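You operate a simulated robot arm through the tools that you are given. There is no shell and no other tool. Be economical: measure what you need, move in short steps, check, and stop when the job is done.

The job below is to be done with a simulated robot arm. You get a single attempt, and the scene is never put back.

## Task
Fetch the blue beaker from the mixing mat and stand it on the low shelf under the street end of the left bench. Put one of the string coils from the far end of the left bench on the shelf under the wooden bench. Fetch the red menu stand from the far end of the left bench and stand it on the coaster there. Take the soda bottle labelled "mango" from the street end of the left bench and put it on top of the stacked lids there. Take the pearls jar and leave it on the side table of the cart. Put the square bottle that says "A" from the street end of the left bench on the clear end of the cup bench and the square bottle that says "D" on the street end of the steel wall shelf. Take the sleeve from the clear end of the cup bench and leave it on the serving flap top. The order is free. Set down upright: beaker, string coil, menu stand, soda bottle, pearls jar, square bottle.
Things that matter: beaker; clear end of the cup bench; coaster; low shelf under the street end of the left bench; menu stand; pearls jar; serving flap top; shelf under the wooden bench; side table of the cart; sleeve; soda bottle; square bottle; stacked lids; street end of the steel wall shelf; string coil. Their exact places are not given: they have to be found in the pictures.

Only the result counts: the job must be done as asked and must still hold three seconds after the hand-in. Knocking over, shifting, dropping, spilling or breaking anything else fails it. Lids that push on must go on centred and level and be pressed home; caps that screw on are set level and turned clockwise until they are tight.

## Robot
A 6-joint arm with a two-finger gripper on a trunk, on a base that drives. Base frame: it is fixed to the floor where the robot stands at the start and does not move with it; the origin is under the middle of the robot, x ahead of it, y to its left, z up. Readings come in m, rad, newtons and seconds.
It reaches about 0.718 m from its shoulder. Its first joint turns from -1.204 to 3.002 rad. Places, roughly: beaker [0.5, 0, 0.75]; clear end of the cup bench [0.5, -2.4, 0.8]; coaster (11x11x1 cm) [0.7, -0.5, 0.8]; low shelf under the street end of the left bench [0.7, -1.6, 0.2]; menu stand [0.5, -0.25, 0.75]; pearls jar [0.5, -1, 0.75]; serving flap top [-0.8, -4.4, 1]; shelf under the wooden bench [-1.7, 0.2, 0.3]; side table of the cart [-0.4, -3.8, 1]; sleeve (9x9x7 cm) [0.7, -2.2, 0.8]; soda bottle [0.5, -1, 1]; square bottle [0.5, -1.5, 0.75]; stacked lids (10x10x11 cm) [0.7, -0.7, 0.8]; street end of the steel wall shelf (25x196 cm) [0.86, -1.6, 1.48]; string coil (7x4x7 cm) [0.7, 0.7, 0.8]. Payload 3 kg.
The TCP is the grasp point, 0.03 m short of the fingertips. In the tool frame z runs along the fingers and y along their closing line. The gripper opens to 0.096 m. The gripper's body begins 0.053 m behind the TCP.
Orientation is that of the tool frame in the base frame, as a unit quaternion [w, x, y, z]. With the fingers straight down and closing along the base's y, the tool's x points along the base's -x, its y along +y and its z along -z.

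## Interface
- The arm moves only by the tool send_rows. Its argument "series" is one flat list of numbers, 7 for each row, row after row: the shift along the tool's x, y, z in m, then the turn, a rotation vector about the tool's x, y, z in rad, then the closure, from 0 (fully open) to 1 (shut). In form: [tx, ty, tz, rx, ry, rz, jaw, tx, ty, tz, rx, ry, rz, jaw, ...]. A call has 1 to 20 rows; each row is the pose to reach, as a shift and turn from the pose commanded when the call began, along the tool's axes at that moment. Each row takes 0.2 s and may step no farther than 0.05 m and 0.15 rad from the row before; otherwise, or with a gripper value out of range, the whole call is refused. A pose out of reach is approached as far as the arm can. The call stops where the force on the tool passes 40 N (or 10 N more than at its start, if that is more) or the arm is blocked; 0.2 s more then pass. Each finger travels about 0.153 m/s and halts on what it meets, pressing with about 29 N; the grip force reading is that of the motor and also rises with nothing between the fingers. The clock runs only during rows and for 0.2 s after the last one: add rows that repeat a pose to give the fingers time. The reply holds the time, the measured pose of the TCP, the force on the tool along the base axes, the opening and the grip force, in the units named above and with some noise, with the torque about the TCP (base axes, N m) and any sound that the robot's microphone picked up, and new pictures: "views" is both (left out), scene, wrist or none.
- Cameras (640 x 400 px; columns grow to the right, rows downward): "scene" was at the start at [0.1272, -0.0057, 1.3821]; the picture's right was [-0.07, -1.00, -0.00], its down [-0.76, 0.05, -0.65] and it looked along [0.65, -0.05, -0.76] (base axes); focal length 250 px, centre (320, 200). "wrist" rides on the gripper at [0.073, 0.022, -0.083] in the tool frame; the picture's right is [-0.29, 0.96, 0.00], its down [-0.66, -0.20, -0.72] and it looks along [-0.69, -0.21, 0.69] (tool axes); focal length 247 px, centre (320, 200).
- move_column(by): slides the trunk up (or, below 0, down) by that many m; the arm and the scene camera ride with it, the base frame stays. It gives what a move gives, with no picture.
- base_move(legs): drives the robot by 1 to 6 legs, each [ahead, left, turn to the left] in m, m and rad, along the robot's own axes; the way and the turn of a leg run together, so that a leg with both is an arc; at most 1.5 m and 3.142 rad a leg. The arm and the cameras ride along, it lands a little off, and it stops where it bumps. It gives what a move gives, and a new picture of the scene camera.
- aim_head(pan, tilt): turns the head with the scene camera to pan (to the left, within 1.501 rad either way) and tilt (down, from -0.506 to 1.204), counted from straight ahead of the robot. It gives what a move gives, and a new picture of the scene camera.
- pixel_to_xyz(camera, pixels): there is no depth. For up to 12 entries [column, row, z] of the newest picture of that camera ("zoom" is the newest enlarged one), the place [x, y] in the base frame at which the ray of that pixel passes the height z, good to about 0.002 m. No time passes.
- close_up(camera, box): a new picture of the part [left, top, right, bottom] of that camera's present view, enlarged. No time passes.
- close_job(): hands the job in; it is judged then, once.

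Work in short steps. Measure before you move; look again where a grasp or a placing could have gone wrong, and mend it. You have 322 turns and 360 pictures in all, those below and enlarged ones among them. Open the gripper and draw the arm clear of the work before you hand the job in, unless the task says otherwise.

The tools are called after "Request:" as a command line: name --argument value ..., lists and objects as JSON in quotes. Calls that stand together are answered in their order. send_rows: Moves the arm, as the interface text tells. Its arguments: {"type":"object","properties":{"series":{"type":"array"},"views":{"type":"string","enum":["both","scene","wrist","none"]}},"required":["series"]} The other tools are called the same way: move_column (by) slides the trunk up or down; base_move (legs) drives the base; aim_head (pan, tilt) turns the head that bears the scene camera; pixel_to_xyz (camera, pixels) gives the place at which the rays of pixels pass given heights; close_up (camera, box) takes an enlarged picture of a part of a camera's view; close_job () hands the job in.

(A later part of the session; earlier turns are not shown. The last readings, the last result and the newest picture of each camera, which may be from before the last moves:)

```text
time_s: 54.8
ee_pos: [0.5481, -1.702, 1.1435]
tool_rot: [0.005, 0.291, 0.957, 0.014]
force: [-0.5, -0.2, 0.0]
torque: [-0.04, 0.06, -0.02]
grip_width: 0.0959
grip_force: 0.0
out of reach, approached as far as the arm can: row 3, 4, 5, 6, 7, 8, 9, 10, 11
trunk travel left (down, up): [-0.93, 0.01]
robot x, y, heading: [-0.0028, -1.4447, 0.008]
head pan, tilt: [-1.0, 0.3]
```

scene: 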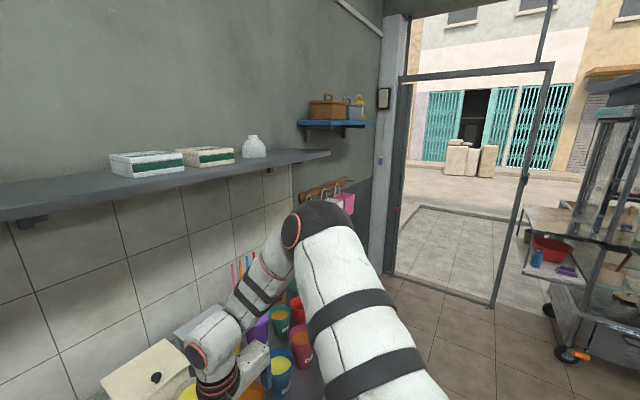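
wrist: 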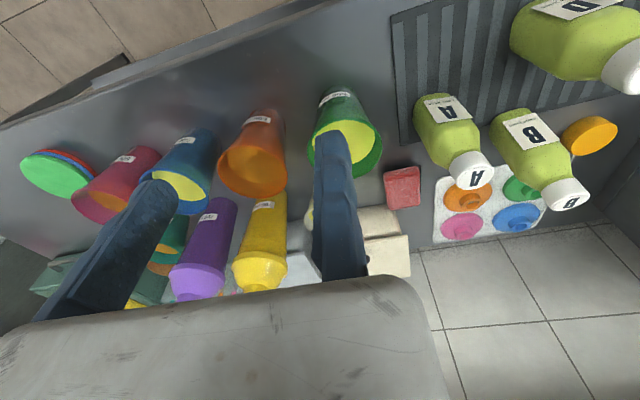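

Yawing the hand frees the reach (x now 0.548). I yaw further to about 1.2 rad and head above bottle A.

Request:
send_rows --series '[0, 0, 0, 0, 0, 0.14, 0, 0, 0, 0, 0, 0, 0.28, 0, 0, 0, 0, 0, 0, 0.42, 0, 0, 0, 0, 0, 0, 0.56, 0, 0.011, 0.038, 0, 0, 0, 0.6, 0, 0.022, 0.076, 0, 0, 0, 0.6, 0, 0.033, 0.114, 0, 0, 0, 0.6, 0, 0.0435, 0.152, 0, 0, 0, 0.6, 0]' --views "wrist"

```text
time_s: 56.6
ee_pos: [0.5416, -1.6284, 1.1272]
tool_rot: [-0.009, 0.562, 0.826, 0.05]
force: [-0.1, -0.4, 0.6]
torque: [-0.02, 0.0, 0.0]
grip_width: 0.0961
grip_force: 0.0
out of reach, approached as far as the arm can: row 1, 2, 3, 4, 5, 6, 7, 8
trunk travel left (down, up): [-0.93, 0.01]
robot x, y, heading: [-0.0043, -1.442, 0.002]
head pan, tilt: [-1.0, 0.3]
```

wrist: 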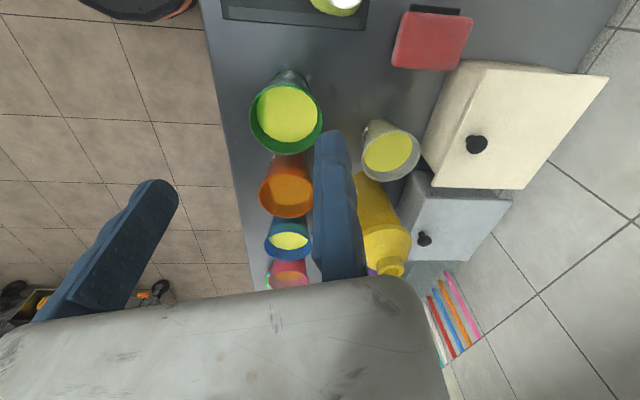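

Still at a boundary; I suspect a wrist limit. I retract toward the start posture, unyaw, and test pitching the fingers forward instead.

Request:
send_rows --series '[0.012, -0.044, 0, 0, 0, 0, 0, 0.024, -0.088, 0, 0, 0, 0, 0, 0.036, -0.132, 0, 0, 0, -0.14, 0, 0.047, -0.175, 0, 0, 0, -0.28, 0, 0.047, -0.175, 0, 0, 0, -0.42, 0, 0.047, -0.175, 0, 0, 0, -0.56, 0, 0.047, -0.175, 0, 0, 0, -0.7, 0, 0.047, -0.175, 0, 0, 0, -0.84, 0, 0.047, -0.175, 0, 0, 0, -0.98, 0, 0.047, -0.175, 0, 0, 0, -1.12, 0, 0.047, -0.175, 0, 0, 0, -1.2, 0]' --views "none"

Request:
send_rows --series '[0, 0, 0, 0, -0.14, 0, 0, 0, 0, 0, 0, -0.28, 0, 0, 0, 0, 0, 0, -0.42, 0, 0, 0, 0, 0, 0, -0.56, 0, 0, 0, 0, 0, 0, -0.7, 0, 0, 0, 0, 0, 0, -0.78, 0, 0]' --views "none"

```text
time_s: 59.0
ee_pos: [0.3496, -1.6586, 1.1083]
tool_rot: [0.022, -0.004, 0.999, 0.048]
force: [-0.2, 0.2, -0.5]
torque: [0.01, 0.01, -0.01]
grip_width: 0.096
grip_force: 0.0
out of reach, approached as far as the arm can: row 1, 2, 3, 4, 5, 6, 7, 8, 9, 10, 11
trunk travel left (down, up): [-0.93, 0.01]
robot x, y, heading: [-0.0012, -1.4469, 0.009]
head pan, tilt: [-1.0, 0.3]
```

```text
time_s: 60.4
ee_pos: [0.3585, -1.6601, 1.105]
tool_rot: [0.4, 0.015, 0.915, 0.046]
force: [-0.2, 0.5, -0.6]
torque: [-0.01, 0.0, 0.02]
grip_width: 0.0959
grip_force: 0.0
out of reach, approached as far as the arm can: row 6
trunk travel left (down, up): [-0.93, 0.01]
robot x, y, heading: [0.0004, -1.4419, 0.003]
head pan, tilt: [-1.0, 0.3]
```

Fingers now point 45° forward. I test moving forward 0.24 m and left 0.1 m.

Request:
send_rows --series '[-0.027, 0.017, 0.029, 0, 0, 0, 0, -0.054, 0.033, 0.059, 0, 0, 0, 0, -0.081, 0.05, 0.088, 0, 0, 0, 0, -0.109, 0.067, 0.117, 0, 0, 0, 0, -0.136, 0.083, 0.147, 0, 0, 0, 0, -0.163, 0.1, 0.176, 0, 0, 0, 0]' --views "both"

```text
time_s: 61.8
ee_pos: [0.5486, -1.5931, 1.1221]
tool_rot: [0.399, 0.023, 0.915, 0.047]
force: [-0.5, -0.2, 0.3]
torque: [-0.02, -0.01, -0.01]
grip_width: 0.0961
grip_force: 0.1
out of reach, approached as far as the arm can: row 5, 6
trunk travel left (down, up): [-0.93, 0.01]
robot x, y, heading: [-0.0002, -1.443, 0.002]
head pan, tilt: [-1.0, 0.3]
```

scene: 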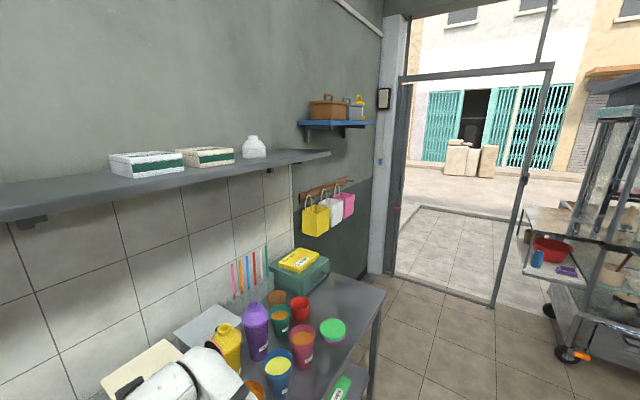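
wrist: 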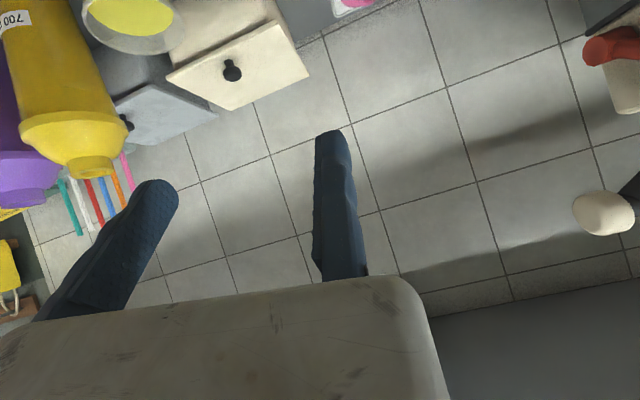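

Pitched, the hand reaches x 0.55. I pull back and drive the base 0.12 m nearer to the bench to gain room.

Request:
send_rows --series '[0.03, 0, -0.033, 0, 0, 0, 0, 0.06, 0, -0.066, 0, 0, 0, 0, 0.09, 0, -0.099, 0, 0, 0, 0]' --views "none"

Request:
base_move --legs '[[0.12, 0, 0]]'

Request:
aim_head --pan 0 --tilt 1.2

```text
time_s: 62.6
ee_pos: [0.4149, -1.5952, 1.1245]
tool_rot: [0.4, 0.016, 0.915, 0.045]
force: [0.3, -0.7, -0.5]
torque: [0.02, 0.03, 0.0]
grip_width: 0.0958
grip_force: 0.0
trunk travel left (down, up): [-0.93, 0.01]
robot x, y, heading: [0.0004, -1.4437, 0.004]
head pan, tilt: [-1.0, 0.3]
```

```text
time_s: 63.9
ee_pos: [0.5336, -1.5945, 1.1238]
tool_rot: [0.4, 0.016, 0.915, 0.045]
force: [-0.6, -0.4, 0.7]
torque: [0.0, 0.01, -0.04]
grip_width: 0.096
grip_force: 0.0
trunk travel left (down, up): [-0.93, 0.01]
robot x, y, heading: [0.1138, -1.4431, 0.0]
head pan, tilt: [-1.0, 0.3]
```

scene: 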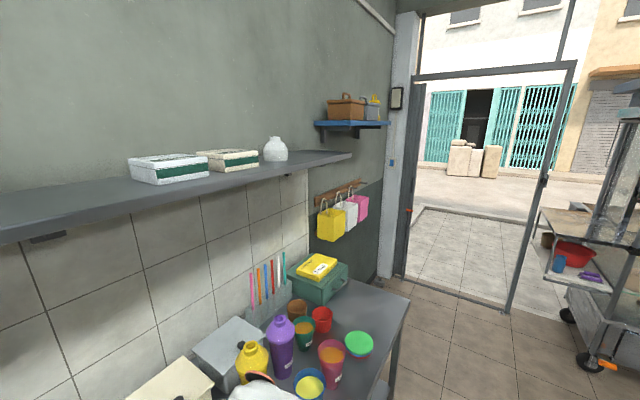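

```text
time_s: 65.1
ee_pos: [0.5347, -1.5943, 1.1239]
tool_rot: [0.398, 0.017, 0.916, 0.044]
force: [-0.4, -0.8, -0.2]
torque: [-0.02, -0.02, 0.01]
grip_width: 0.0961
grip_force: 0.1
trunk travel left (down, up): [-0.93, 0.01]
robot x, y, heading: [0.1143, -1.4433, 0.007]
head pan, tilt: [0.0, 1.201]
```

scene: 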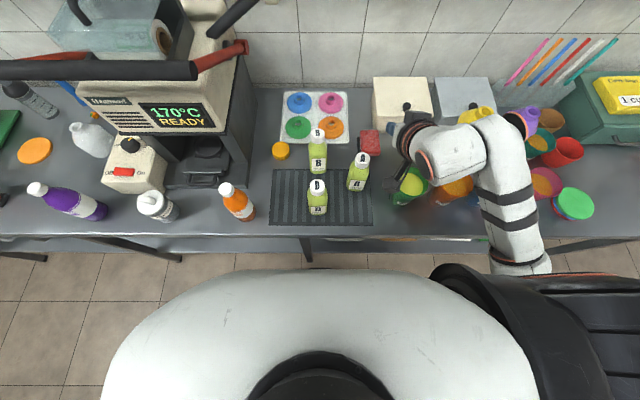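

Now the bench is seen from almost above. I measure A's and D's caps and base fronts here.

Request:
close_up --camera "scene" --box '[260, 120, 440, 240]'

Request:
pixel_to_xyz --camera "scene" --pixels '[[363, 157, 0.94], [317, 186, 0.94], [318, 134, 0.94], [355, 190, 0.76], [317, 214, 0.76], [370, 225, 0.75], [270, 225, 0.75], [228, 187, 0.95], [150, 198, 0.87]]'

```text
3.33 times, centred on (350, 180) of scene
```

zoom: 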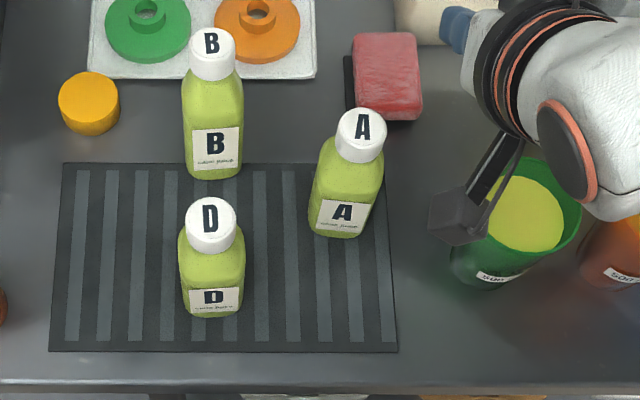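

```text
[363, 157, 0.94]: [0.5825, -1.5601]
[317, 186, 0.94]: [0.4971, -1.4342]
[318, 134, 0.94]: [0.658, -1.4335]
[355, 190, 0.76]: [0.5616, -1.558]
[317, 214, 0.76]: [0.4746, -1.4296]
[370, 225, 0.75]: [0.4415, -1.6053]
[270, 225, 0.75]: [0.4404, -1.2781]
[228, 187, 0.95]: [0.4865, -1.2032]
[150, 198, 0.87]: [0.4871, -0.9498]
```

A's centre is near (0.589,-1.559) and D's near (0.505,-1.431), cap tops near 0.93. I back off to a pre-grasp in front of A, flattening the fingers to 30° below horizontal and taking out a small roll.

Request:
send_rows --series '[0.038, 0.009, -0.004, 0.016, -0.055, -0.018, 0, 0.077, 0.018, -0.007, 0.032, -0.11, -0.035, 0, 0.116, 0.026, -0.01, 0.048, -0.165, -0.052, 0, 0.154, 0.035, -0.014, 0.064, -0.22, -0.07, 0]' --views "both"

```text
time_s: 66.1
ee_pos: [0.5051, -1.6181, 1.1176]
tool_rot: [0.473, 0.001, 0.881, 0.013]
force: [0.4, 0.5, 0.3]
torque: [-0.01, -0.03, 0.0]
grip_width: 0.096
grip_force: 0.0
out of reach, approached as far as the arm can: row 2, 3, 4
trunk travel left (down, up): [-0.93, 0.01]
robot x, y, heading: [0.1142, -1.4433, 0.004]
head pan, tilt: [0.0, 1.201]
```

scene: 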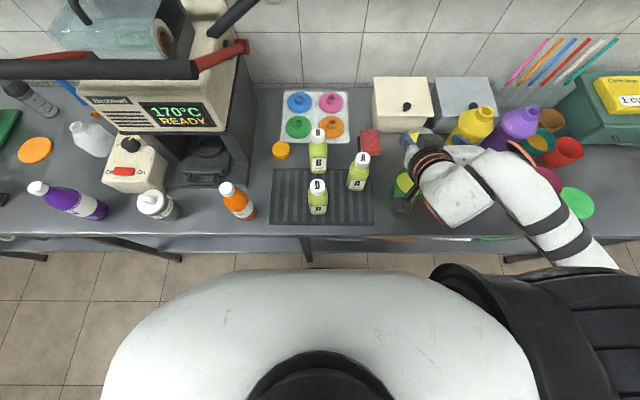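
wrist: 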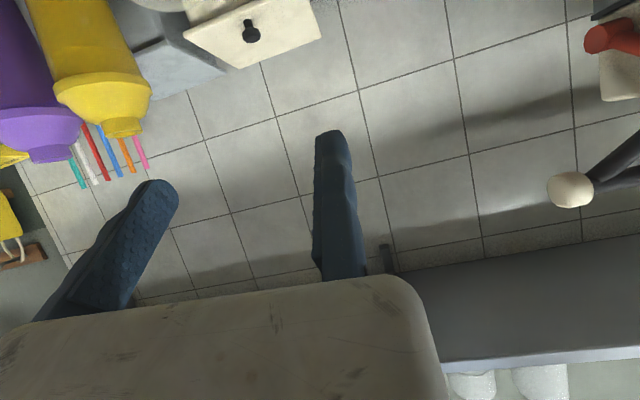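

Now the arm seems too folded. I look at the shoulder again from here to learn where it sits.

Request:
aim_head --pan -1.3 --tilt 0.9

```text
time_s: 67.6
ee_pos: [0.506, -1.6201, 1.1171]
tool_rot: [0.473, 0.001, 0.881, 0.014]
force: [-0.1, -0.3, 0.2]
torque: [0.03, 0.03, 0.0]
grip_width: 0.0956
grip_force: 0.0
trunk travel left (down, up): [-0.93, 0.01]
robot x, y, heading: [0.113, -1.445, 0.005]
head pan, tilt: [-1.3, 0.901]
```

scene: 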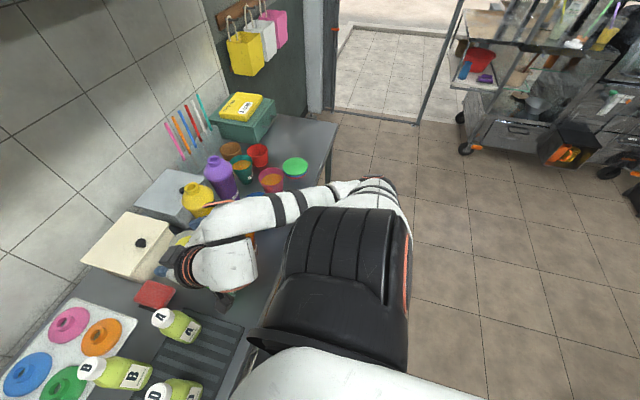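

I test reaching to the right at this height, where the arm should unfold.

Request:
send_rows --series '[-0.005, -0.045, 0.007, 0, 0, 0, 0, -0.01, -0.09, 0.014, 0, 0, 0, 0, -0.015, -0.135, 0.02, 0, 0, 0, 0, -0.02, -0.18, 0.028, 0, 0, 0, 0, -0.024, -0.225, 0.035, 0, 0, 0, 0, -0.028, -0.27, 0.042, 0, 0, 0, 0, -0.028, -0.3, 0.042, 0, 0, 0, 0]' --views "scene"

```text
time_s: 69.2
ee_pos: [0.5874, -1.9294, 1.1004]
tool_rot: [0.473, 0.0, 0.881, 0.015]
force: [-0.1, -0.5, 0.0]
torque: [0.0, 0.02, -0.02]
grip_width: 0.0962
grip_force: 0.0
out of reach, approached as far as the arm can: row 2, 3, 4, 5, 6, 7
trunk travel left (down, up): [-0.93, 0.01]
robot x, y, heading: [0.115, -1.4427, -0.0]
head pan, tilt: [-1.3, 0.901]
```

scene: 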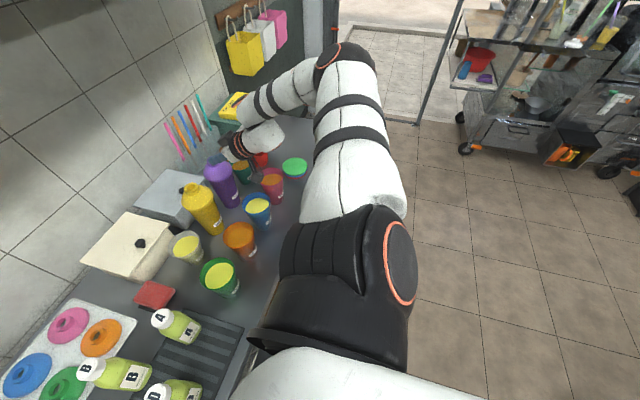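

Now the arm is unfolded. I reposition the base so that A lies about 0.55 ahead and 0.35 to the right of the robot.

Request:
base_move --legs '[[-0.08, 0.22, 0]]'

Request:
aim_head --pan -0.5 --tilt 1.0

```text
time_s: 71.0
ee_pos: [0.5085, -1.7077, 1.0999]
tool_rot: [0.472, 0.001, 0.881, 0.015]
force: [-0.9, -0.4, -0.4]
torque: [0.04, 0.05, 0.01]
grip_width: 0.0958
grip_force: 0.0
trunk travel left (down, up): [-0.93, 0.01]
robot x, y, heading: [0.0361, -1.2204, 0.001]
head pan, tilt: [-1.3, 0.901]
```

scene: 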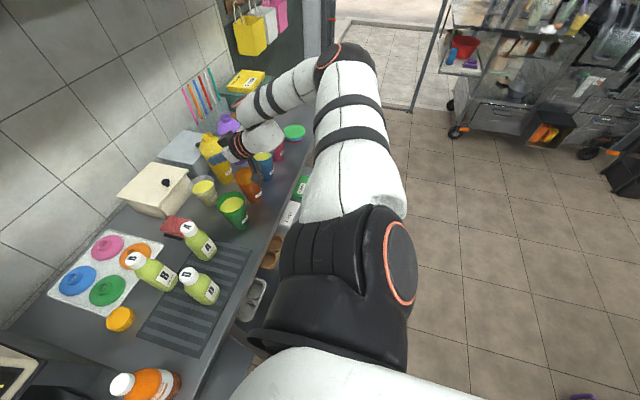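

```text
time_s: 72.1
ee_pos: [0.5066, -1.706, 1.0991]
tool_rot: [0.473, 0.001, 0.881, 0.014]
force: [0.0, -0.3, -0.2]
torque: [0.0, -0.01, 0.02]
grip_width: 0.096
grip_force: 0.0
trunk travel left (down, up): [-0.93, 0.01]
robot x, y, heading: [0.0319, -1.22, 0.004]
head pan, tilt: [-0.499, 1.0]
```

scene: 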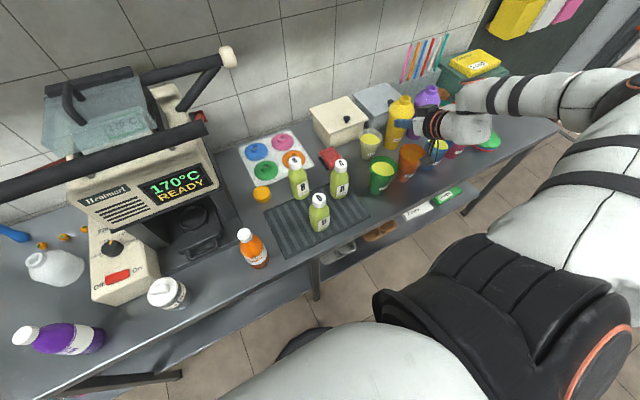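

Next I bring the hand to a pre-grasp in front of A and see whether it reaches.

Request:
send_rows --series '[0.0, 0.045, 0, 0, 0, 0, 0, 0.02, 0.085, 0.005, 0, 0, 0, 0, 0.05, 0.12, 0.01, 0, 0, 0, 0, 0.085, 0.147, 0.015, 0, 0, 0, 0, 0.118, 0.147, 0.022, 0, 0, 0, 0]' --views "scene"

```text
time_s: 73.3
ee_pos: [0.4563, -1.557, 0.9921]
tool_rot: [0.472, 0.001, 0.881, 0.015]
force: [0.1, -0.5, -0.4]
torque: [0.01, -0.01, -0.01]
grip_width: 0.0958
grip_force: 0.1
out of reach, approached as far as the arm can: row 1
trunk travel left (down, up): [-0.93, 0.01]
robot x, y, heading: [0.0313, -1.2187, 0.005]
head pan, tilt: [-0.499, 1.0]
```

scene: 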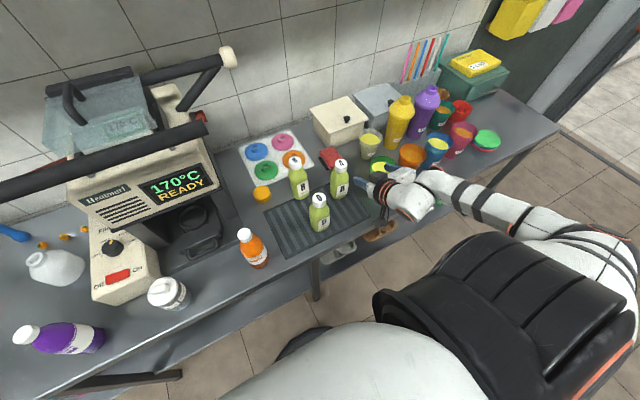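

It reached. I go down to the pre-grasp line in front of A and check with the wrist camera.

Request:
send_rows --series '[0.028, 0, 0.036, 0, 0, 0, 0, 0.056, -0.002, 0.073, 0, 0, 0, 0]' --views "both"

Request:
close_up --camera "scene" --box '[260, 130, 440, 250]'

```text
time_s: 73.9
ee_pos: [0.4544, -1.536, 0.9634]
tool_rot: [0.473, 0.002, 0.881, 0.013]
force: [-0.3, 0.1, 0.3]
torque: [0.01, 0.02, 0.01]
grip_width: 0.0962
grip_force: 0.0
out of reach, approached as far as the arm can: row 1, 2
trunk travel left (down, up): [-0.93, 0.01]
robot x, y, heading: [0.031, -1.2157, 0.002]
head pan, tilt: [-0.499, 1.0]
```

scene: 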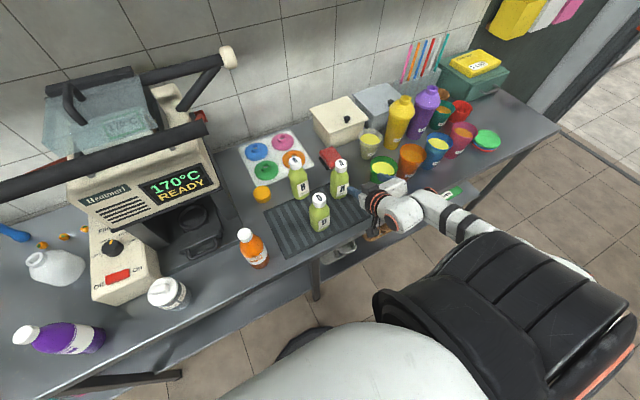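
wrist: 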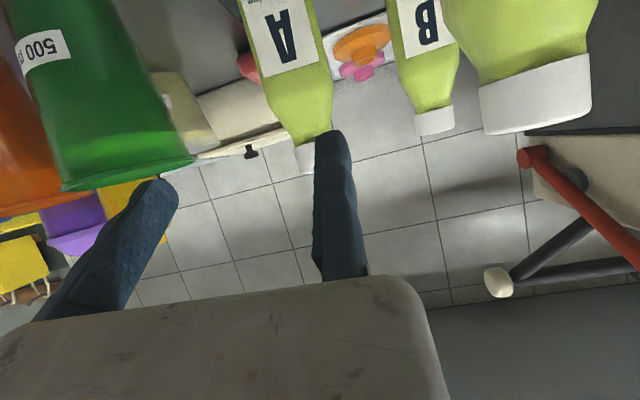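

```text
3.33 times, centred on (350, 190) of scene
```

zoom: 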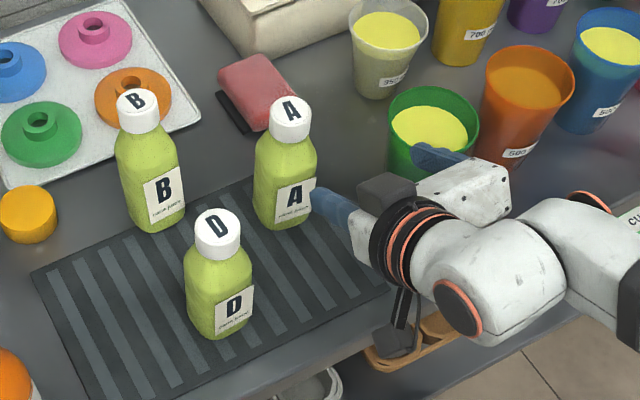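

It cannot go lower relative to the shoulder; the trunk must come down instead. I raise the hand a bit, realign in y, then lower the trunk.

Request:
send_rows --series '[0.005, -0.023, -0.02, 0, 0, 0, 0, -0.03, -0.023, -0.05, 0, 0, 0, 0, -0.065, -0.023, -0.068, 0, 0, 0, 0]' --views "none"

Request:
move_column --by -0.09

```text
time_s: 74.7
ee_pos: [0.4675, -1.5546, 1.0371]
tool_rot: [0.472, 0.001, 0.882, 0.013]
force: [-0.2, -0.2, 0.6]
torque: [0.0, 0.01, 0.01]
grip_width: 0.0958
grip_force: 0.1
out of reach, approached as far as the arm can: row 2, 3
trunk travel left (down, up): [-0.93, 0.01]
robot x, y, heading: [0.0371, -1.2224, 0.001]
head pan, tilt: [-0.499, 1.0]
```

```text
time_s: 76.0
ee_pos: [0.4625, -1.5512, 0.9536]
tool_rot: [0.476, -0.004, 0.88, 0.01]
force: [-5.4, 1.0, 36.5]
torque: [-3.66, -0.64, -0.48]
grip_width: 0.0924
grip_force: 0.1
trunk travel left (down, up): [-0.84, 0.1]
robot x, y, heading: [0.0332, -1.2213, 0.007]
head pan, tilt: [-0.499, 1.0]
```

Contact: 36 N upward about 0.1 m to the right, perhaps on the green cup. I raise the trunk back at once and look.

Request:
move_column --by 0.05

Request:
close_up --camera "scene" --box '[260, 110, 500, 260]'

```text
time_s: 76.9
ee_pos: [0.4673, -1.5562, 0.9964]
tool_rot: [0.471, 0.003, 0.882, 0.014]
force: [0.0, -0.5, -0.9]
torque: [0.0, -0.02, 0.02]
grip_width: 0.096
grip_force: 0.1
trunk travel left (down, up): [-0.89, 0.05]
robot x, y, heading: [0.0319, -1.2205, 0.005]
head pan, tilt: [-0.499, 1.0]
```

```text
2.67 times, centred on (380, 185) of scene
```

zoom: 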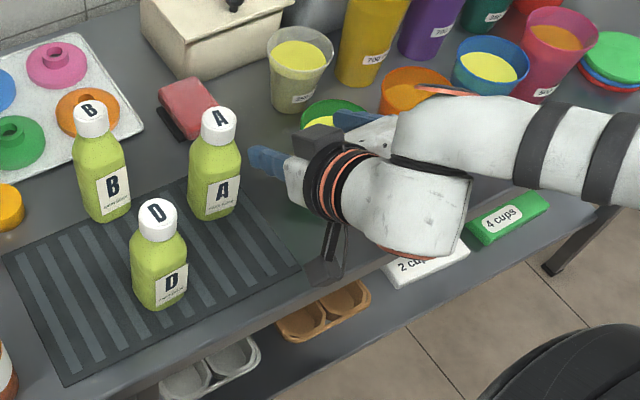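

I check where the finger and the green cup really are, using pixel positions in this zoom.

Request:
pixel_to_xyz --camera "zoom" --pixels '[[345, 120, 0.98], [262, 160, 0.98], [332, 105, 0.91], [302, 110, 0.91], [365, 110, 0.91], [221, 118, 0.93], [211, 215, 0.76], [325, 270, 0.95], [300, 210, 0.76], [420, 255, 1.0]]'

Request:
close_up --camera "wrist" --box '[0, 0, 640, 400]'

```text
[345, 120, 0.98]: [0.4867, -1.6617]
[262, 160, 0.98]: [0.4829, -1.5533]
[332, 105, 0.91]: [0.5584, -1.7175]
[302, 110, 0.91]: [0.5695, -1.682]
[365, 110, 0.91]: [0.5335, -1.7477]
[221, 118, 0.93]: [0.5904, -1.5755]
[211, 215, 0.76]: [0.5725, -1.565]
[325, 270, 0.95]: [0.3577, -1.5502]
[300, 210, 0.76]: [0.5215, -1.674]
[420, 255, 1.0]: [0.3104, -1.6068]
```

```text
1.00 times, centred on (320, 200) of wrist (not enlarged: the box is as wide or as high as the picture)
```

zoom: 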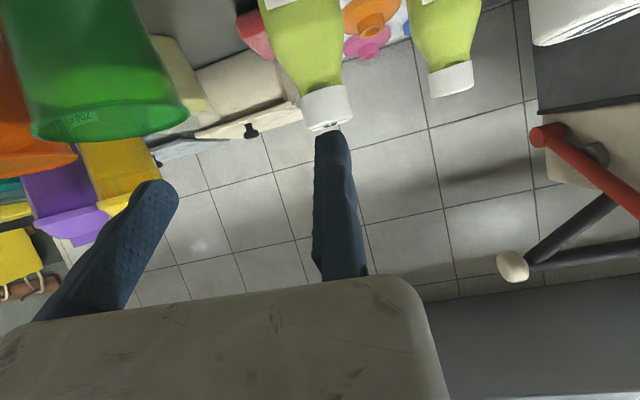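

Both cameras and the contact torque suggest the fingers sit about 5 cm to the right of the reported TCP. I close the gripper in the air to see where the fingers meet.

Request:
send_rows --series '[0, 0, 0, 0, 0, 0, 0.5, 0, 0, 0, 0, 0, 0, 1, 0, 0, 0, 0, 0, 0, 1, 0, 0, 0, 0, 0, 0, 1]' --views "both"

Request:
close_up --camera "scene" --box '[300, 110, 480, 230]'

```text
time_s: 77.9
ee_pos: [0.4665, -1.5554, 0.9968]
tool_rot: [0.473, 0.001, 0.881, 0.014]
force: [-0.2, -0.5, -0.1]
torque: [0.0, -0.02, 0.01]
grip_width: 0.0001
grip_force: 28.1
trunk travel left (down, up): [-0.89, 0.05]
robot x, y, heading: [0.0318, -1.2198, 0.005]
head pan, tilt: [-0.499, 1.0]
```

scene: 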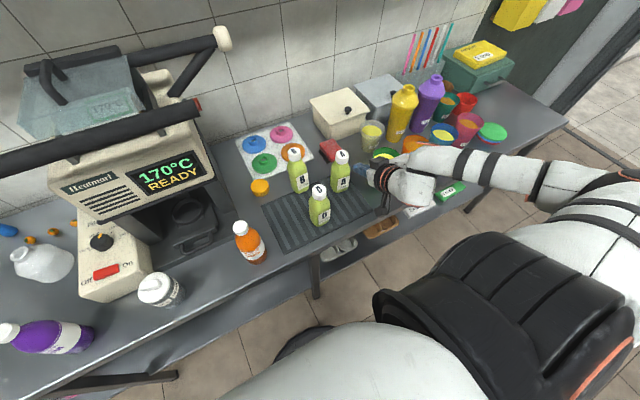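
wrist: 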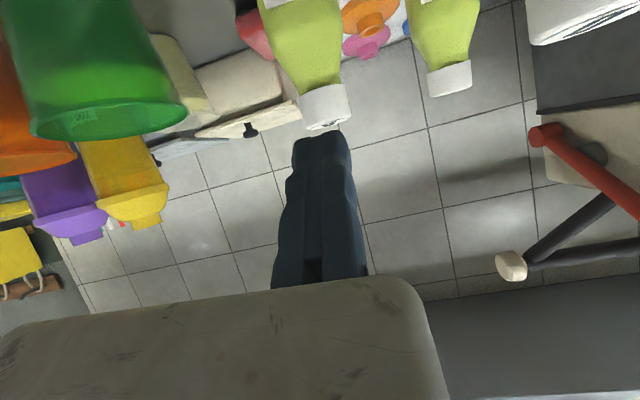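

```text
3.33 times, centred on (390, 170) of scene
```

zoom: 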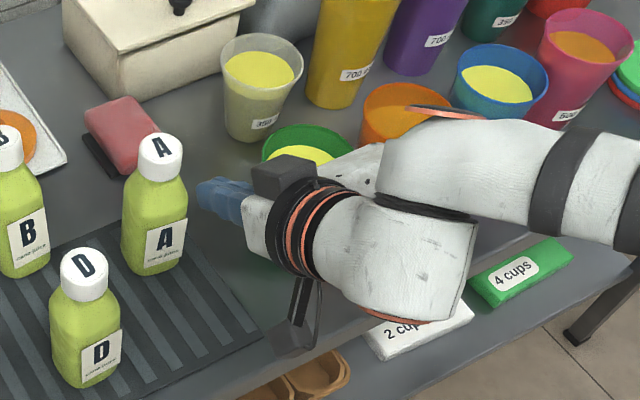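

The right finger alone moves and meets the fixed left one at the TCP (wrist column ~320). So the TCP must be aligned with an object's left face. I measure A in the fresh wrist picture.

Request:
pixel_to_xyz --camera "wrist" --pixels '[[325, 122, 0.935], [303, 100, 0.91], [347, 95, 0.91], [266, 10, 0.85], [345, 5, 0.85], [185, 105, 0.91], [135, 135, 0.91]]'

Request:
pixel_to_xyz --camera "zoom" --pixels '[[162, 145, 0.935], [150, 262, 0.76], [215, 190, 0.98], [265, 150, 0.91], [310, 127, 0.91], [352, 150, 0.91]]'

```text
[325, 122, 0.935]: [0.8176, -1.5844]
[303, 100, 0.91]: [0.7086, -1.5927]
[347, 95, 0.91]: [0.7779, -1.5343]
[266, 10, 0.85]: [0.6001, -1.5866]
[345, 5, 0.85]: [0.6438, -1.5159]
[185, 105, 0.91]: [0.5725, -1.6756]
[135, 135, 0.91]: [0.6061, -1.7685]
```

```text
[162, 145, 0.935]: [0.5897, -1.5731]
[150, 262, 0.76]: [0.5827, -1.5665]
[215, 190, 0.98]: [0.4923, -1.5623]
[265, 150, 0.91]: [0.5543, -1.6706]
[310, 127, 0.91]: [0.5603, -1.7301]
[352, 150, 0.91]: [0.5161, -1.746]
```

A's centre is about (0.588,-1.562) with half width 0.03. I shift the TCP to y -1.528, part-open the jaw (opening ~0.077), and lower the trunk 0.13 m in front of A.

Request:
send_rows --series '[0, 0.028, 0, 0, 0, 0, 0.2, 0, 0.028, 0, 0, 0, 0, 0.2, 0, 0.028, 0, 0, 0, 0, 0.2]' --views "none"

Request:
move_column --by -0.13

Request:
close_up --camera "scene" --box '[280, 130, 460, 250]'

Request:
close_up --camera "wrist" --box '[0, 0, 640, 400]'

```text
time_s: 78.7
ee_pos: [0.4681, -1.5267, 0.9984]
tool_rot: [0.472, 0.001, 0.881, 0.014]
force: [0.3, -0.9, 0.1]
torque: [0.03, -0.01, 0.02]
grip_width: 0.0768
grip_force: 0.0
trunk travel left (down, up): [-0.89, 0.05]
robot x, y, heading: [0.0365, -1.2178, 0.003]
head pan, tilt: [-0.499, 1.0]
```

```text
time_s: 80.2
ee_pos: [0.4665, -1.5269, 0.8701]
tool_rot: [0.472, 0.0, 0.881, 0.014]
force: [0.2, 0.2, 0.8]
torque: [0.01, -0.01, 0.0]
grip_width: 0.0766
grip_force: 0.0
trunk travel left (down, up): [-0.76, 0.18]
robot x, y, heading: [0.0352, -1.2212, 0.003]
head pan, tilt: [-0.499, 1.0]
```

```text
3.33 times, centred on (370, 190) of scene
```

zoom: 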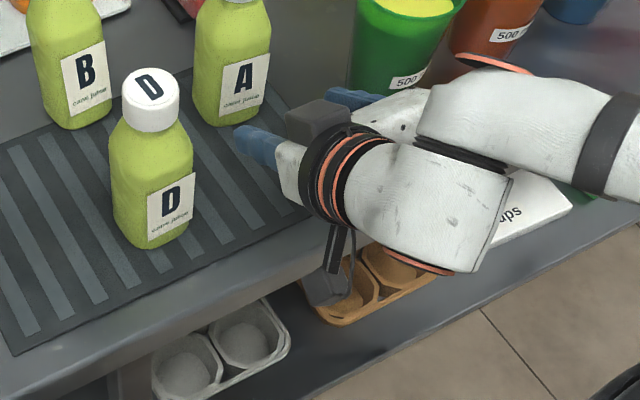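

```text
1.00 times, centred on (320, 200) of wrist (not enlarged: the box is as wide or as high as the picture)
```

zoom: 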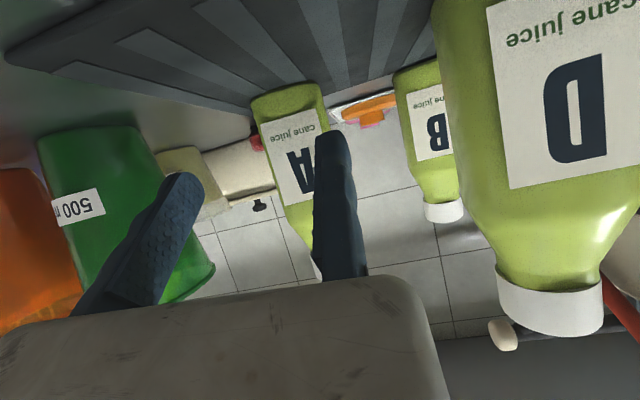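

Alignment looks right: A stands between the fingers. I advance to x 0.59, z 0.845.

Request:
send_rows --series '[-0.0155, 0, 0.0385, 0, 0, 0, 0.2, -0.031, 0, 0.077, 0, 0, 0, 0.2, -0.0465, 0, 0.1155, 0, 0, 0, 0.2]' --views "wrist"

Request:
close_up --camera "scene" --box '[280, 130, 460, 250]'

```text
time_s: 81.0
ee_pos: [0.535, -1.5113, 0.8668]
tool_rot: [0.473, 0.003, 0.881, 0.014]
force: [-0.2, -0.6, -0.8]
torque: [0.0, 0.01, 0.0]
grip_width: 0.0767
grip_force: 0.1
out of reach, approached as far as the arm can: row 2, 3
trunk travel left (down, up): [-0.76, 0.18]
robot x, y, heading: [0.0347, -1.218, 0.003]
head pan, tilt: [-0.499, 1.0]
```

wrist: 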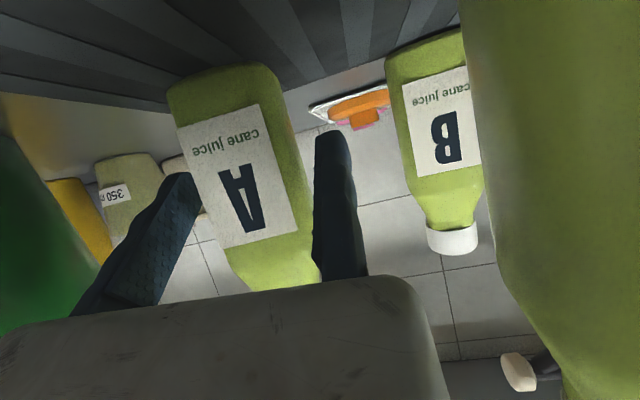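

```text
3.33 times, centred on (370, 190) of scene
```

zoom: 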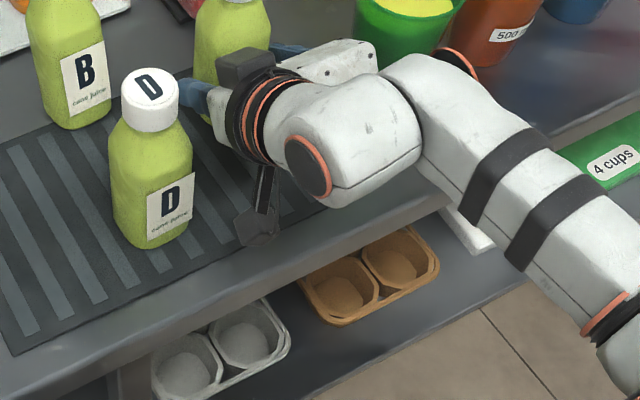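

The pattern now makes sense: the shoulder axis points forward, and targets straight ahead of the shoulder (about 0.25 right of centre) are in its dead zone; targets about 0.6 m to the robot's right are good. I back out, raise, and shift the base left so A lies at -0.6.

Request:
send_rows --series '[0.015, -0.01, -0.035, 0, 0, 0, 0.2, 0.03, -0.012, -0.07, 0, 0, 0, 0.2, 0.045, -0.012, -0.105, 0, 0, 0, 0.2]' --views "none"

Request:
move_column --by 0.17

```text
time_s: 81.8
ee_pos: [0.4636, -1.5213, 0.8799]
tool_rot: [0.471, 0.0, 0.882, 0.014]
force: [0.0, -1.0, 0.5]
torque: [-0.02, -0.01, 0.01]
grip_width: 0.0769
grip_force: 0.0
out of reach, approached as far as the arm can: row 2, 3
trunk travel left (down, up): [-0.76, 0.18]
robot x, y, heading: [0.0358, -1.2154, 0.008]
head pan, tilt: [-0.499, 1.0]
```

```text
time_s: 83.8
ee_pos: [0.464, -1.5207, 1.0491]
tool_rot: [0.47, 0.001, 0.882, 0.014]
force: [0.2, 0.1, 0.6]
torque: [-0.01, -0.01, 0.04]
grip_width: 0.077
grip_force: 0.1
trunk travel left (down, up): [-0.93, 0.01]
robot x, y, heading: [0.0336, -1.2185, 0.009]
head pan, tilt: [-0.499, 1.0]
```

Clear at z 1.05. I move the base 0.27 m left, then reach the hand 0.28 m right again.

Request:
base_move --legs '[[0, 0.27, 0]]'

Request:
send_rows --series '[0, -0.045, 0, 0, 0, 0, 0.2, 0, -0.09, 0, 0, 0, 0, 0.2, 0, -0.135, 0, 0, 0, 0, 0.2, 0, -0.18, 0, 0, 0, 0, 0.2, 0, -0.225, 0, 0, 0, 0, 0.2, 0, -0.27, 0, 0, 0, 0, 0.2]' --views "scene"

```text
time_s: 85.7
ee_pos: [0.4636, -1.25, 1.0485]
tool_rot: [0.471, -0.002, 0.882, 0.017]
force: [-0.1, 0.1, -0.3]
torque: [0.0, 0.02, 0.02]
grip_width: 0.0769
grip_force: 0.2
trunk travel left (down, up): [-0.93, 0.01]
robot x, y, heading: [0.0295, -0.947, 0.01]
head pan, tilt: [-0.499, 1.0]
```

scene: 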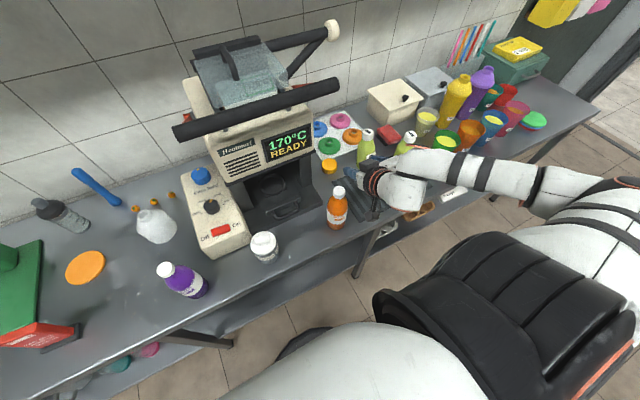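

```text
time_s: 87.1
ee_pos: [0.447, -1.5044, 1.0638]
tool_rot: [0.471, -0.003, 0.882, 0.016]
force: [1.0, -0.2, -1.0]
torque: [-0.01, -0.02, 0.02]
grip_width: 0.0767
grip_force: 0.0
out of reach, approached as far as the arm can: row 1, 2, 3, 5, 6
trunk travel left (down, up): [-0.93, 0.01]
robot x, y, heading: [0.031, -0.9515, 0.01]
head pan, tilt: [-0.499, 1.0]
```

scene: 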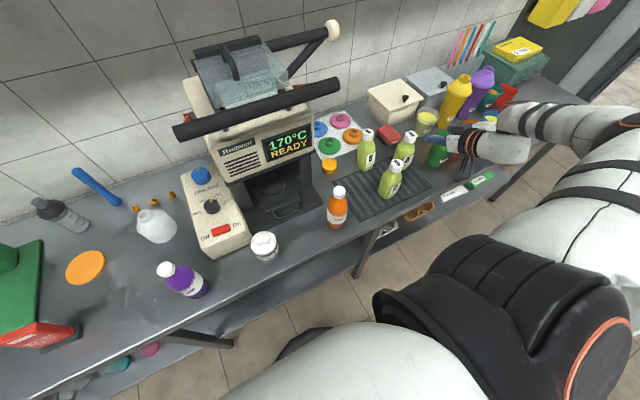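

Good, close to target. I nudge to (0.48,-1.528) and then lower the trunk.

Request:
send_rows --series '[-0.02, -0.024, 0.03, 0, 0, 0, 0.2, -0.005, -0.024, 0.04, 0, 0, 0, 0.2]' --views "none"

Request:
move_column --by -0.1

```text
time_s: 87.7
ee_pos: [0.4524, -1.5062, 1.0716]
tool_rot: [0.471, -0.002, 0.882, 0.016]
force: [-0.9, 0.0, 0.1]
torque: [-0.01, 0.0, 0.01]
grip_width: 0.0768
grip_force: 0.0
out of reach, approached as far as the arm can: row 1, 2
trunk travel left (down, up): [-0.93, 0.01]
robot x, y, heading: [0.0343, -0.9494, 0.016]
head pan, tilt: [-0.499, 1.0]
```

```text
time_s: 89.0
ee_pos: [0.4533, -1.5034, 0.973]
tool_rot: [0.471, -0.003, 0.882, 0.016]
force: [-0.9, 0.5, 0.6]
torque: [0.0, 0.01, 0.02]
grip_width: 0.0771
grip_force: 0.0
trunk travel left (down, up): [-0.83, 0.11]
robot x, y, heading: [0.0309, -0.9468, 0.012]
head pan, tilt: [-0.499, 1.0]
```

Still limited. I look at the arm's present posture again to tell whether it is stretched or folded.

Request:
aim_head --pan -1.1 --tilt 0.75

```text
time_s: 90.0
ee_pos: [0.4531, -1.5059, 0.9716]
tool_rot: [0.471, -0.002, 0.882, 0.016]
force: [-0.1, -1.0, -0.8]
torque: [-0.02, -0.05, 0.03]
grip_width: 0.0766
grip_force: 0.1
trunk travel left (down, up): [-0.83, 0.11]
robot x, y, heading: [0.0379, -0.951, 0.016]
head pan, tilt: [-1.1, 0.75]
```

scene: 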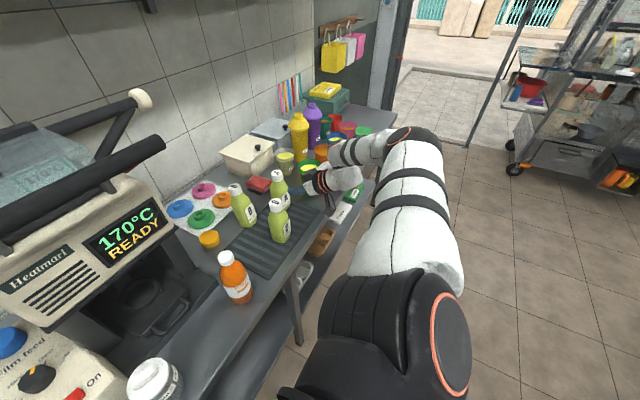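

The elbow swings out to the right and the first joint looks pinned at its right-hand limit, so targets should lie more to the robot's left. I raise the trunk and drive right so A lies slightly left of centre.

Request:
move_column --by 0.1

Request:
base_move --legs '[[0, -0.7, 0]]'

Request:
send_rows --series '[0, 0.045, -0.01, 0, 0, 0, 0.2, 0, 0.09, -0.02, 0, 0, 0, 0.2, 0, 0.135, -0.02, 0, 0, 0, 0.2, 0, 0.18, -0.02, 0, 0, 0, 0.2, 0, 0.225, -0.02, 0, 0, 0, 0.2, 0, 0.27, -0.02, 0, 0, 0, 0.2, 0, 0.315, -0.02, 0, 0, 0, 0.2, 0, 0.36, -0.02, 0, 0, 0, 0.2, 0, 0.405, -0.02, 0, 0, 0, 0.2, 0, 0.45, -0.02, 0, 0, 0, 0.2, 0, 0.495, -0.02, 0, 0, 0, 0.2, 0, 0.54, -0.02, 0, 0, 0, 0.2, 0, 0.585, -0.02, 0, 0, 0, 0.2, 0, 0.63, -0.02, 0, 0, 0, 0.2, 0, 0.675, -0.02, 0, 0, 0, 0.2]' --views "scene"

```text
time_s: 91.3
ee_pos: [0.4534, -1.505, 1.0715]
tool_rot: [0.47, -0.002, 0.882, 0.016]
force: [-0.3, -0.7, -0.1]
torque: [-0.02, 0.02, -0.01]
grip_width: 0.0767
grip_force: 0.1
trunk travel left (down, up): [-0.93, 0.01]
robot x, y, heading: [0.0385, -0.9505, 0.011]
head pan, tilt: [-1.1, 0.75]
```

```text
time_s: 95.2
ee_pos: [0.468, -2.2042, 1.0719]
tool_rot: [0.471, -0.005, 0.882, 0.018]
force: [0.7, 0.1, -0.4]
torque: [0.01, 0.01, 0.01]
grip_width: 0.0768
grip_force: 0.1
trunk travel left (down, up): [-0.93, 0.01]
robot x, y, heading: [0.0454, -1.6522, 0.014]
head pan, tilt: [-1.1, 0.75]
```

scene: 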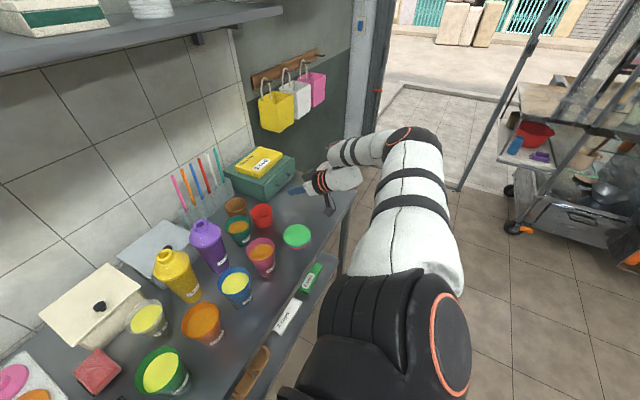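

```text
time_s: 98.4
ee_pos: [0.453, -1.7968, 1.1421]
tool_rot: [0.47, -0.006, 0.882, 0.019]
force: [0.1, -0.4, 0.5]
torque: [0.0, -0.01, -0.03]
grip_width: 0.0767
grip_force: 0.0
out of reach, approached as far as the arm can: row 1, 2, 3, 4, 5, 6, 7, 8, 9, 10, 11, 12, 13, 14, 15
trunk travel left (down, up): [-0.93, 0.01]
robot x, y, heading: [0.0428, -1.6567, 0.018]
head pan, tilt: [-1.1, 0.75]
```

scene: 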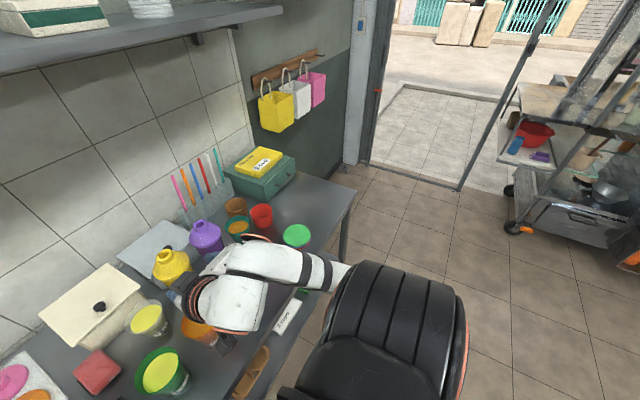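

The arm is at its folded limit. I extend forward first, then continue left.

Request:
send_rows --series '[-0.022, 0, 0.033, 0, 0, 0, 0.2, -0.044, 0, 0.066, 0, 0, 0, 0.2, -0.066, 0, 0.1, 0, 0, 0, 0.2, -0.088, 0, 0.133, 0, 0, 0, 0.2, -0.088, 0.045, 0.133, 0, 0, 0, 0.2, -0.088, 0.09, 0.133, 0, 0, 0, 0.2, -0.088, 0.135, 0.133, 0, 0, 0, 0.2, -0.088, 0.18, 0.133, 0, 0, 0, 0.2, -0.088, 0.225, 0.133, 0, 0, 0, 0.2, -0.088, 0.27, 0.133, 0, 0, 0, 0.2]' --views "scene"

```text
time_s: 100.6
ee_pos: [0.5895, -1.808, 1.1498]
tool_rot: [0.471, -0.005, 0.882, 0.019]
force: [-0.6, 0.1, -0.4]
torque: [0.0, 0.02, -0.01]
grip_width: 0.077
grip_force: 0.1
out of reach, approached as far as the arm can: row 1, 2, 3, 4, 5, 6, 7, 8, 9, 10
trunk travel left (down, up): [-0.93, 0.01]
robot x, y, heading: [0.0433, -1.6581, 0.02]
head pan, tilt: [-1.1, 0.75]
```

scene: 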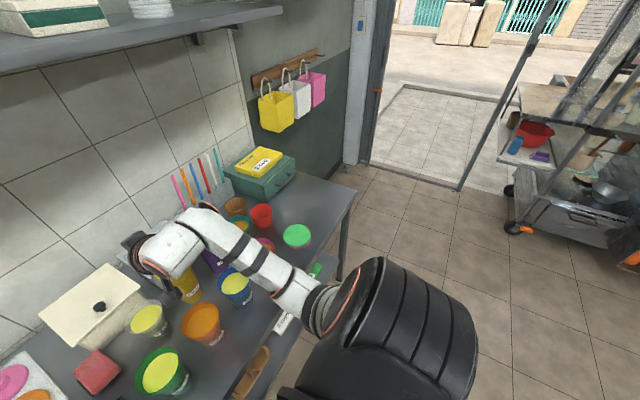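

The posture sits near the shoulder axis. I test whether yawing the fingers to the right (clockwise) frees motion, checking which rows are flagged.

Request:
send_rows --series '[0, 0, 0, 0.104, 0, 0.069, 0.2, 0, 0, 0, 0.208, 0, 0.138, 0.2, 0, 0, 0, 0.312, 0, 0.207, 0.2, 0, 0, 0, 0.417, 0, 0.276, 0.2]' --views "none"

Request:
send_rows --series '[0, 0, 0, 0, 0, 0, 0.2, 0, 0.04, 0, 0, 0, 0, 0.2, 0, 0.08, 0, 0, 0, 0, 0.2]' --views "none"

Request:
send_rows --series '[0, 0, 0, 0, 0, 0, 0.2, 0, -0.04, 0, 0, 0, 0, 0.2, 0, -0.08, 0, 0, 0, 0, 0.2]' --views "none"

```text
time_s: 101.6
ee_pos: [0.531, -1.93, 1.1892]
tool_rot: [0.453, 0.21, 0.862, -0.091]
force: [0.4, -0.6, 0.6]
torque: [-0.02, 0.0, 0.03]
grip_width: 0.0769
grip_force: 0.0
out of reach, approached as far as the arm can: row 1, 2, 3, 4
trunk travel left (down, up): [-0.93, 0.01]
robot x, y, heading: [0.0429, -1.6527, 0.017]
head pan, tilt: [-1.1, 0.75]
```

```text
time_s: 102.4
ee_pos: [0.5282, -1.931, 1.1989]
tool_rot: [0.455, 0.212, 0.859, -0.099]
force: [-0.2, -0.1, -0.4]
torque: [0.01, 0.01, -0.02]
grip_width: 0.0769
grip_force: 0.0
out of reach, approached as far as the arm can: row 2, 3
trunk travel left (down, up): [-0.93, 0.01]
robot x, y, heading: [0.0406, -1.6517, 0.021]
head pan, tilt: [-1.1, 0.75]
```

```text
time_s: 103.2
ee_pos: [0.4893, -2.0003, 1.1995]
tool_rot: [0.453, 0.216, 0.859, -0.098]
force: [0.4, 0.5, 0.6]
torque: [0.03, -0.01, 0.01]
grip_width: 0.077
grip_force: 0.1
trunk travel left (down, up): [-0.93, 0.01]
robot x, y, heading: [0.0425, -1.6492, 0.023]
head pan, tilt: [-1.1, 0.75]
```

Rightward motion is free. I yaw further right (to about -1.2 rad) and move right, to see how the arm works with its targets on the robot's right.

Request:
send_rows --series '[0, -0.04, 0, 0.117, 0, 0.077, 0.2, 0, -0.08, 0, 0.234, 0, 0.154, 0.2, 0, -0.12, 0, 0.35, 0, 0.231, 0.2, 0, -0.16, 0, 0.467, 0, 0.308, 0.2, 0, -0.2, 0, 0.584, 0, 0.386, 0.2]' --views "scene"

```text
time_s: 104.4
ee_pos: [0.4677, -2.0867, 1.1797]
tool_rot: [0.389, 0.482, 0.744, -0.25]
force: [-0.1, 0.1, -0.8]
torque: [0.01, 0.01, -0.06]
grip_width: 0.0771
grip_force: 0.1
out of reach, approached as far as the arm can: row 1, 2, 3, 4, 5
trunk travel left (down, up): [-0.93, 0.01]
robot x, y, heading: [0.0438, -1.6562, 0.017]
head pan, tilt: [-1.1, 0.75]
```

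scene: 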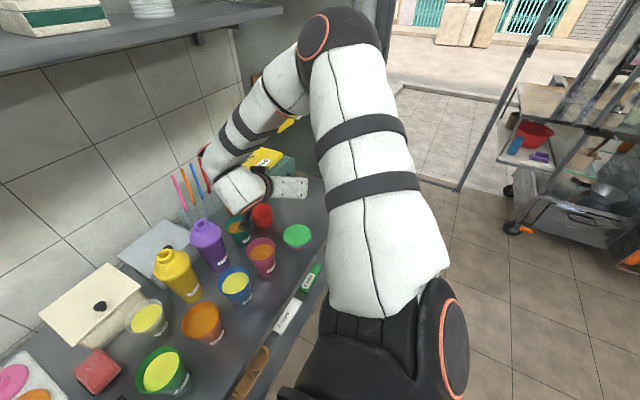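

I test rolling the hand about its own finger axis (+), since a positive roll helped before; a half-turn would also put the camera on top.

Request:
send_rows --series '[0, 0, 0, 0, 0, 0.15, 0.2, 0, 0, 0, 0, 0, 0.3, 0.2, 0, 0, 0, 0, 0, 0.45, 0.2, 0, 0, 0, 0, 0, 0.6, 0.2, 0, 0, 0, 0, 0, 0.75, 0.2, 0, 0, 0, 0, 0, 0.9, 0.2, 0, 0, 0, 0, 0, 1.05, 0.2, 0, 0, 0, 0, 0, 1.2, 0.2, 0, 0, 0, 0, 0, 1.35, 0.2, 0, 0, 0, 0, 0, 1.5, 0.2]' --views "none"

Request:
send_rows --series '[0, 0, 0, 0, 0, 0.15, 0.2, 0, 0, 0, 0, 0, 0.3, 0.2, 0, 0, 0, 0, 0, 0.45, 0.2, 0, 0, 0, 0, 0, 0.6, 0.2, 0, 0, 0, 0, 0, 0.75, 0.2, 0, 0, 0, 0, 0, 0.9, 0.2, 0, 0, 0, 0, 0, 1.05, 0.2, 0, 0, 0, 0, 0, 1.2, 0.2, 0, 0, 0, 0, 0, 1.35, 0.2, 0, 0, 0, 0, 0, 1.5, 0.2]' --views "scene"

```text
time_s: 106.6
ee_pos: [0.4666, -2.0896, 1.1851]
tool_rot: [0.455, 0.864, 0.202, 0.077]
force: [-0.3, 0.7, -0.4]
torque: [0.02, 0.0, 0.0]
grip_width: 0.0769
grip_force: 0.1
trunk travel left (down, up): [-0.93, 0.01]
robot x, y, heading: [0.0439, -1.6543, 0.016]
head pan, tilt: [-1.1, 0.75]
```

```text
time_s: 108.8
ee_pos: [0.4669, -2.0893, 1.1841]
tool_rot: [0.28, 0.77, -0.44, 0.367]
force: [0.3, 0.5, -0.3]
torque: [0.03, 0.0, 0.0]
grip_width: 0.0772
grip_force: 0.0
trunk travel left (down, up): [-0.93, 0.01]
robot x, y, heading: [0.0426, -1.6539, 0.018]
head pan, tilt: [-1.1, 0.75]
```

scene: 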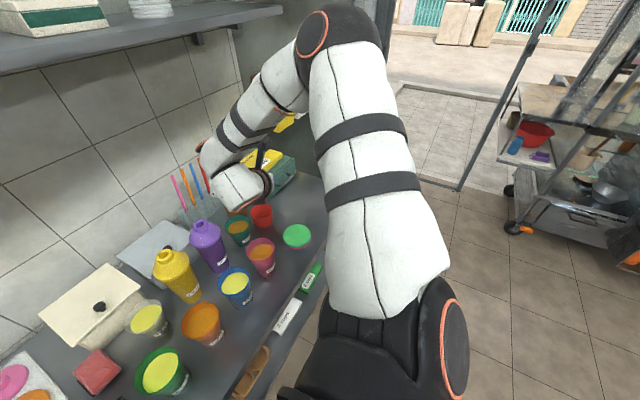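

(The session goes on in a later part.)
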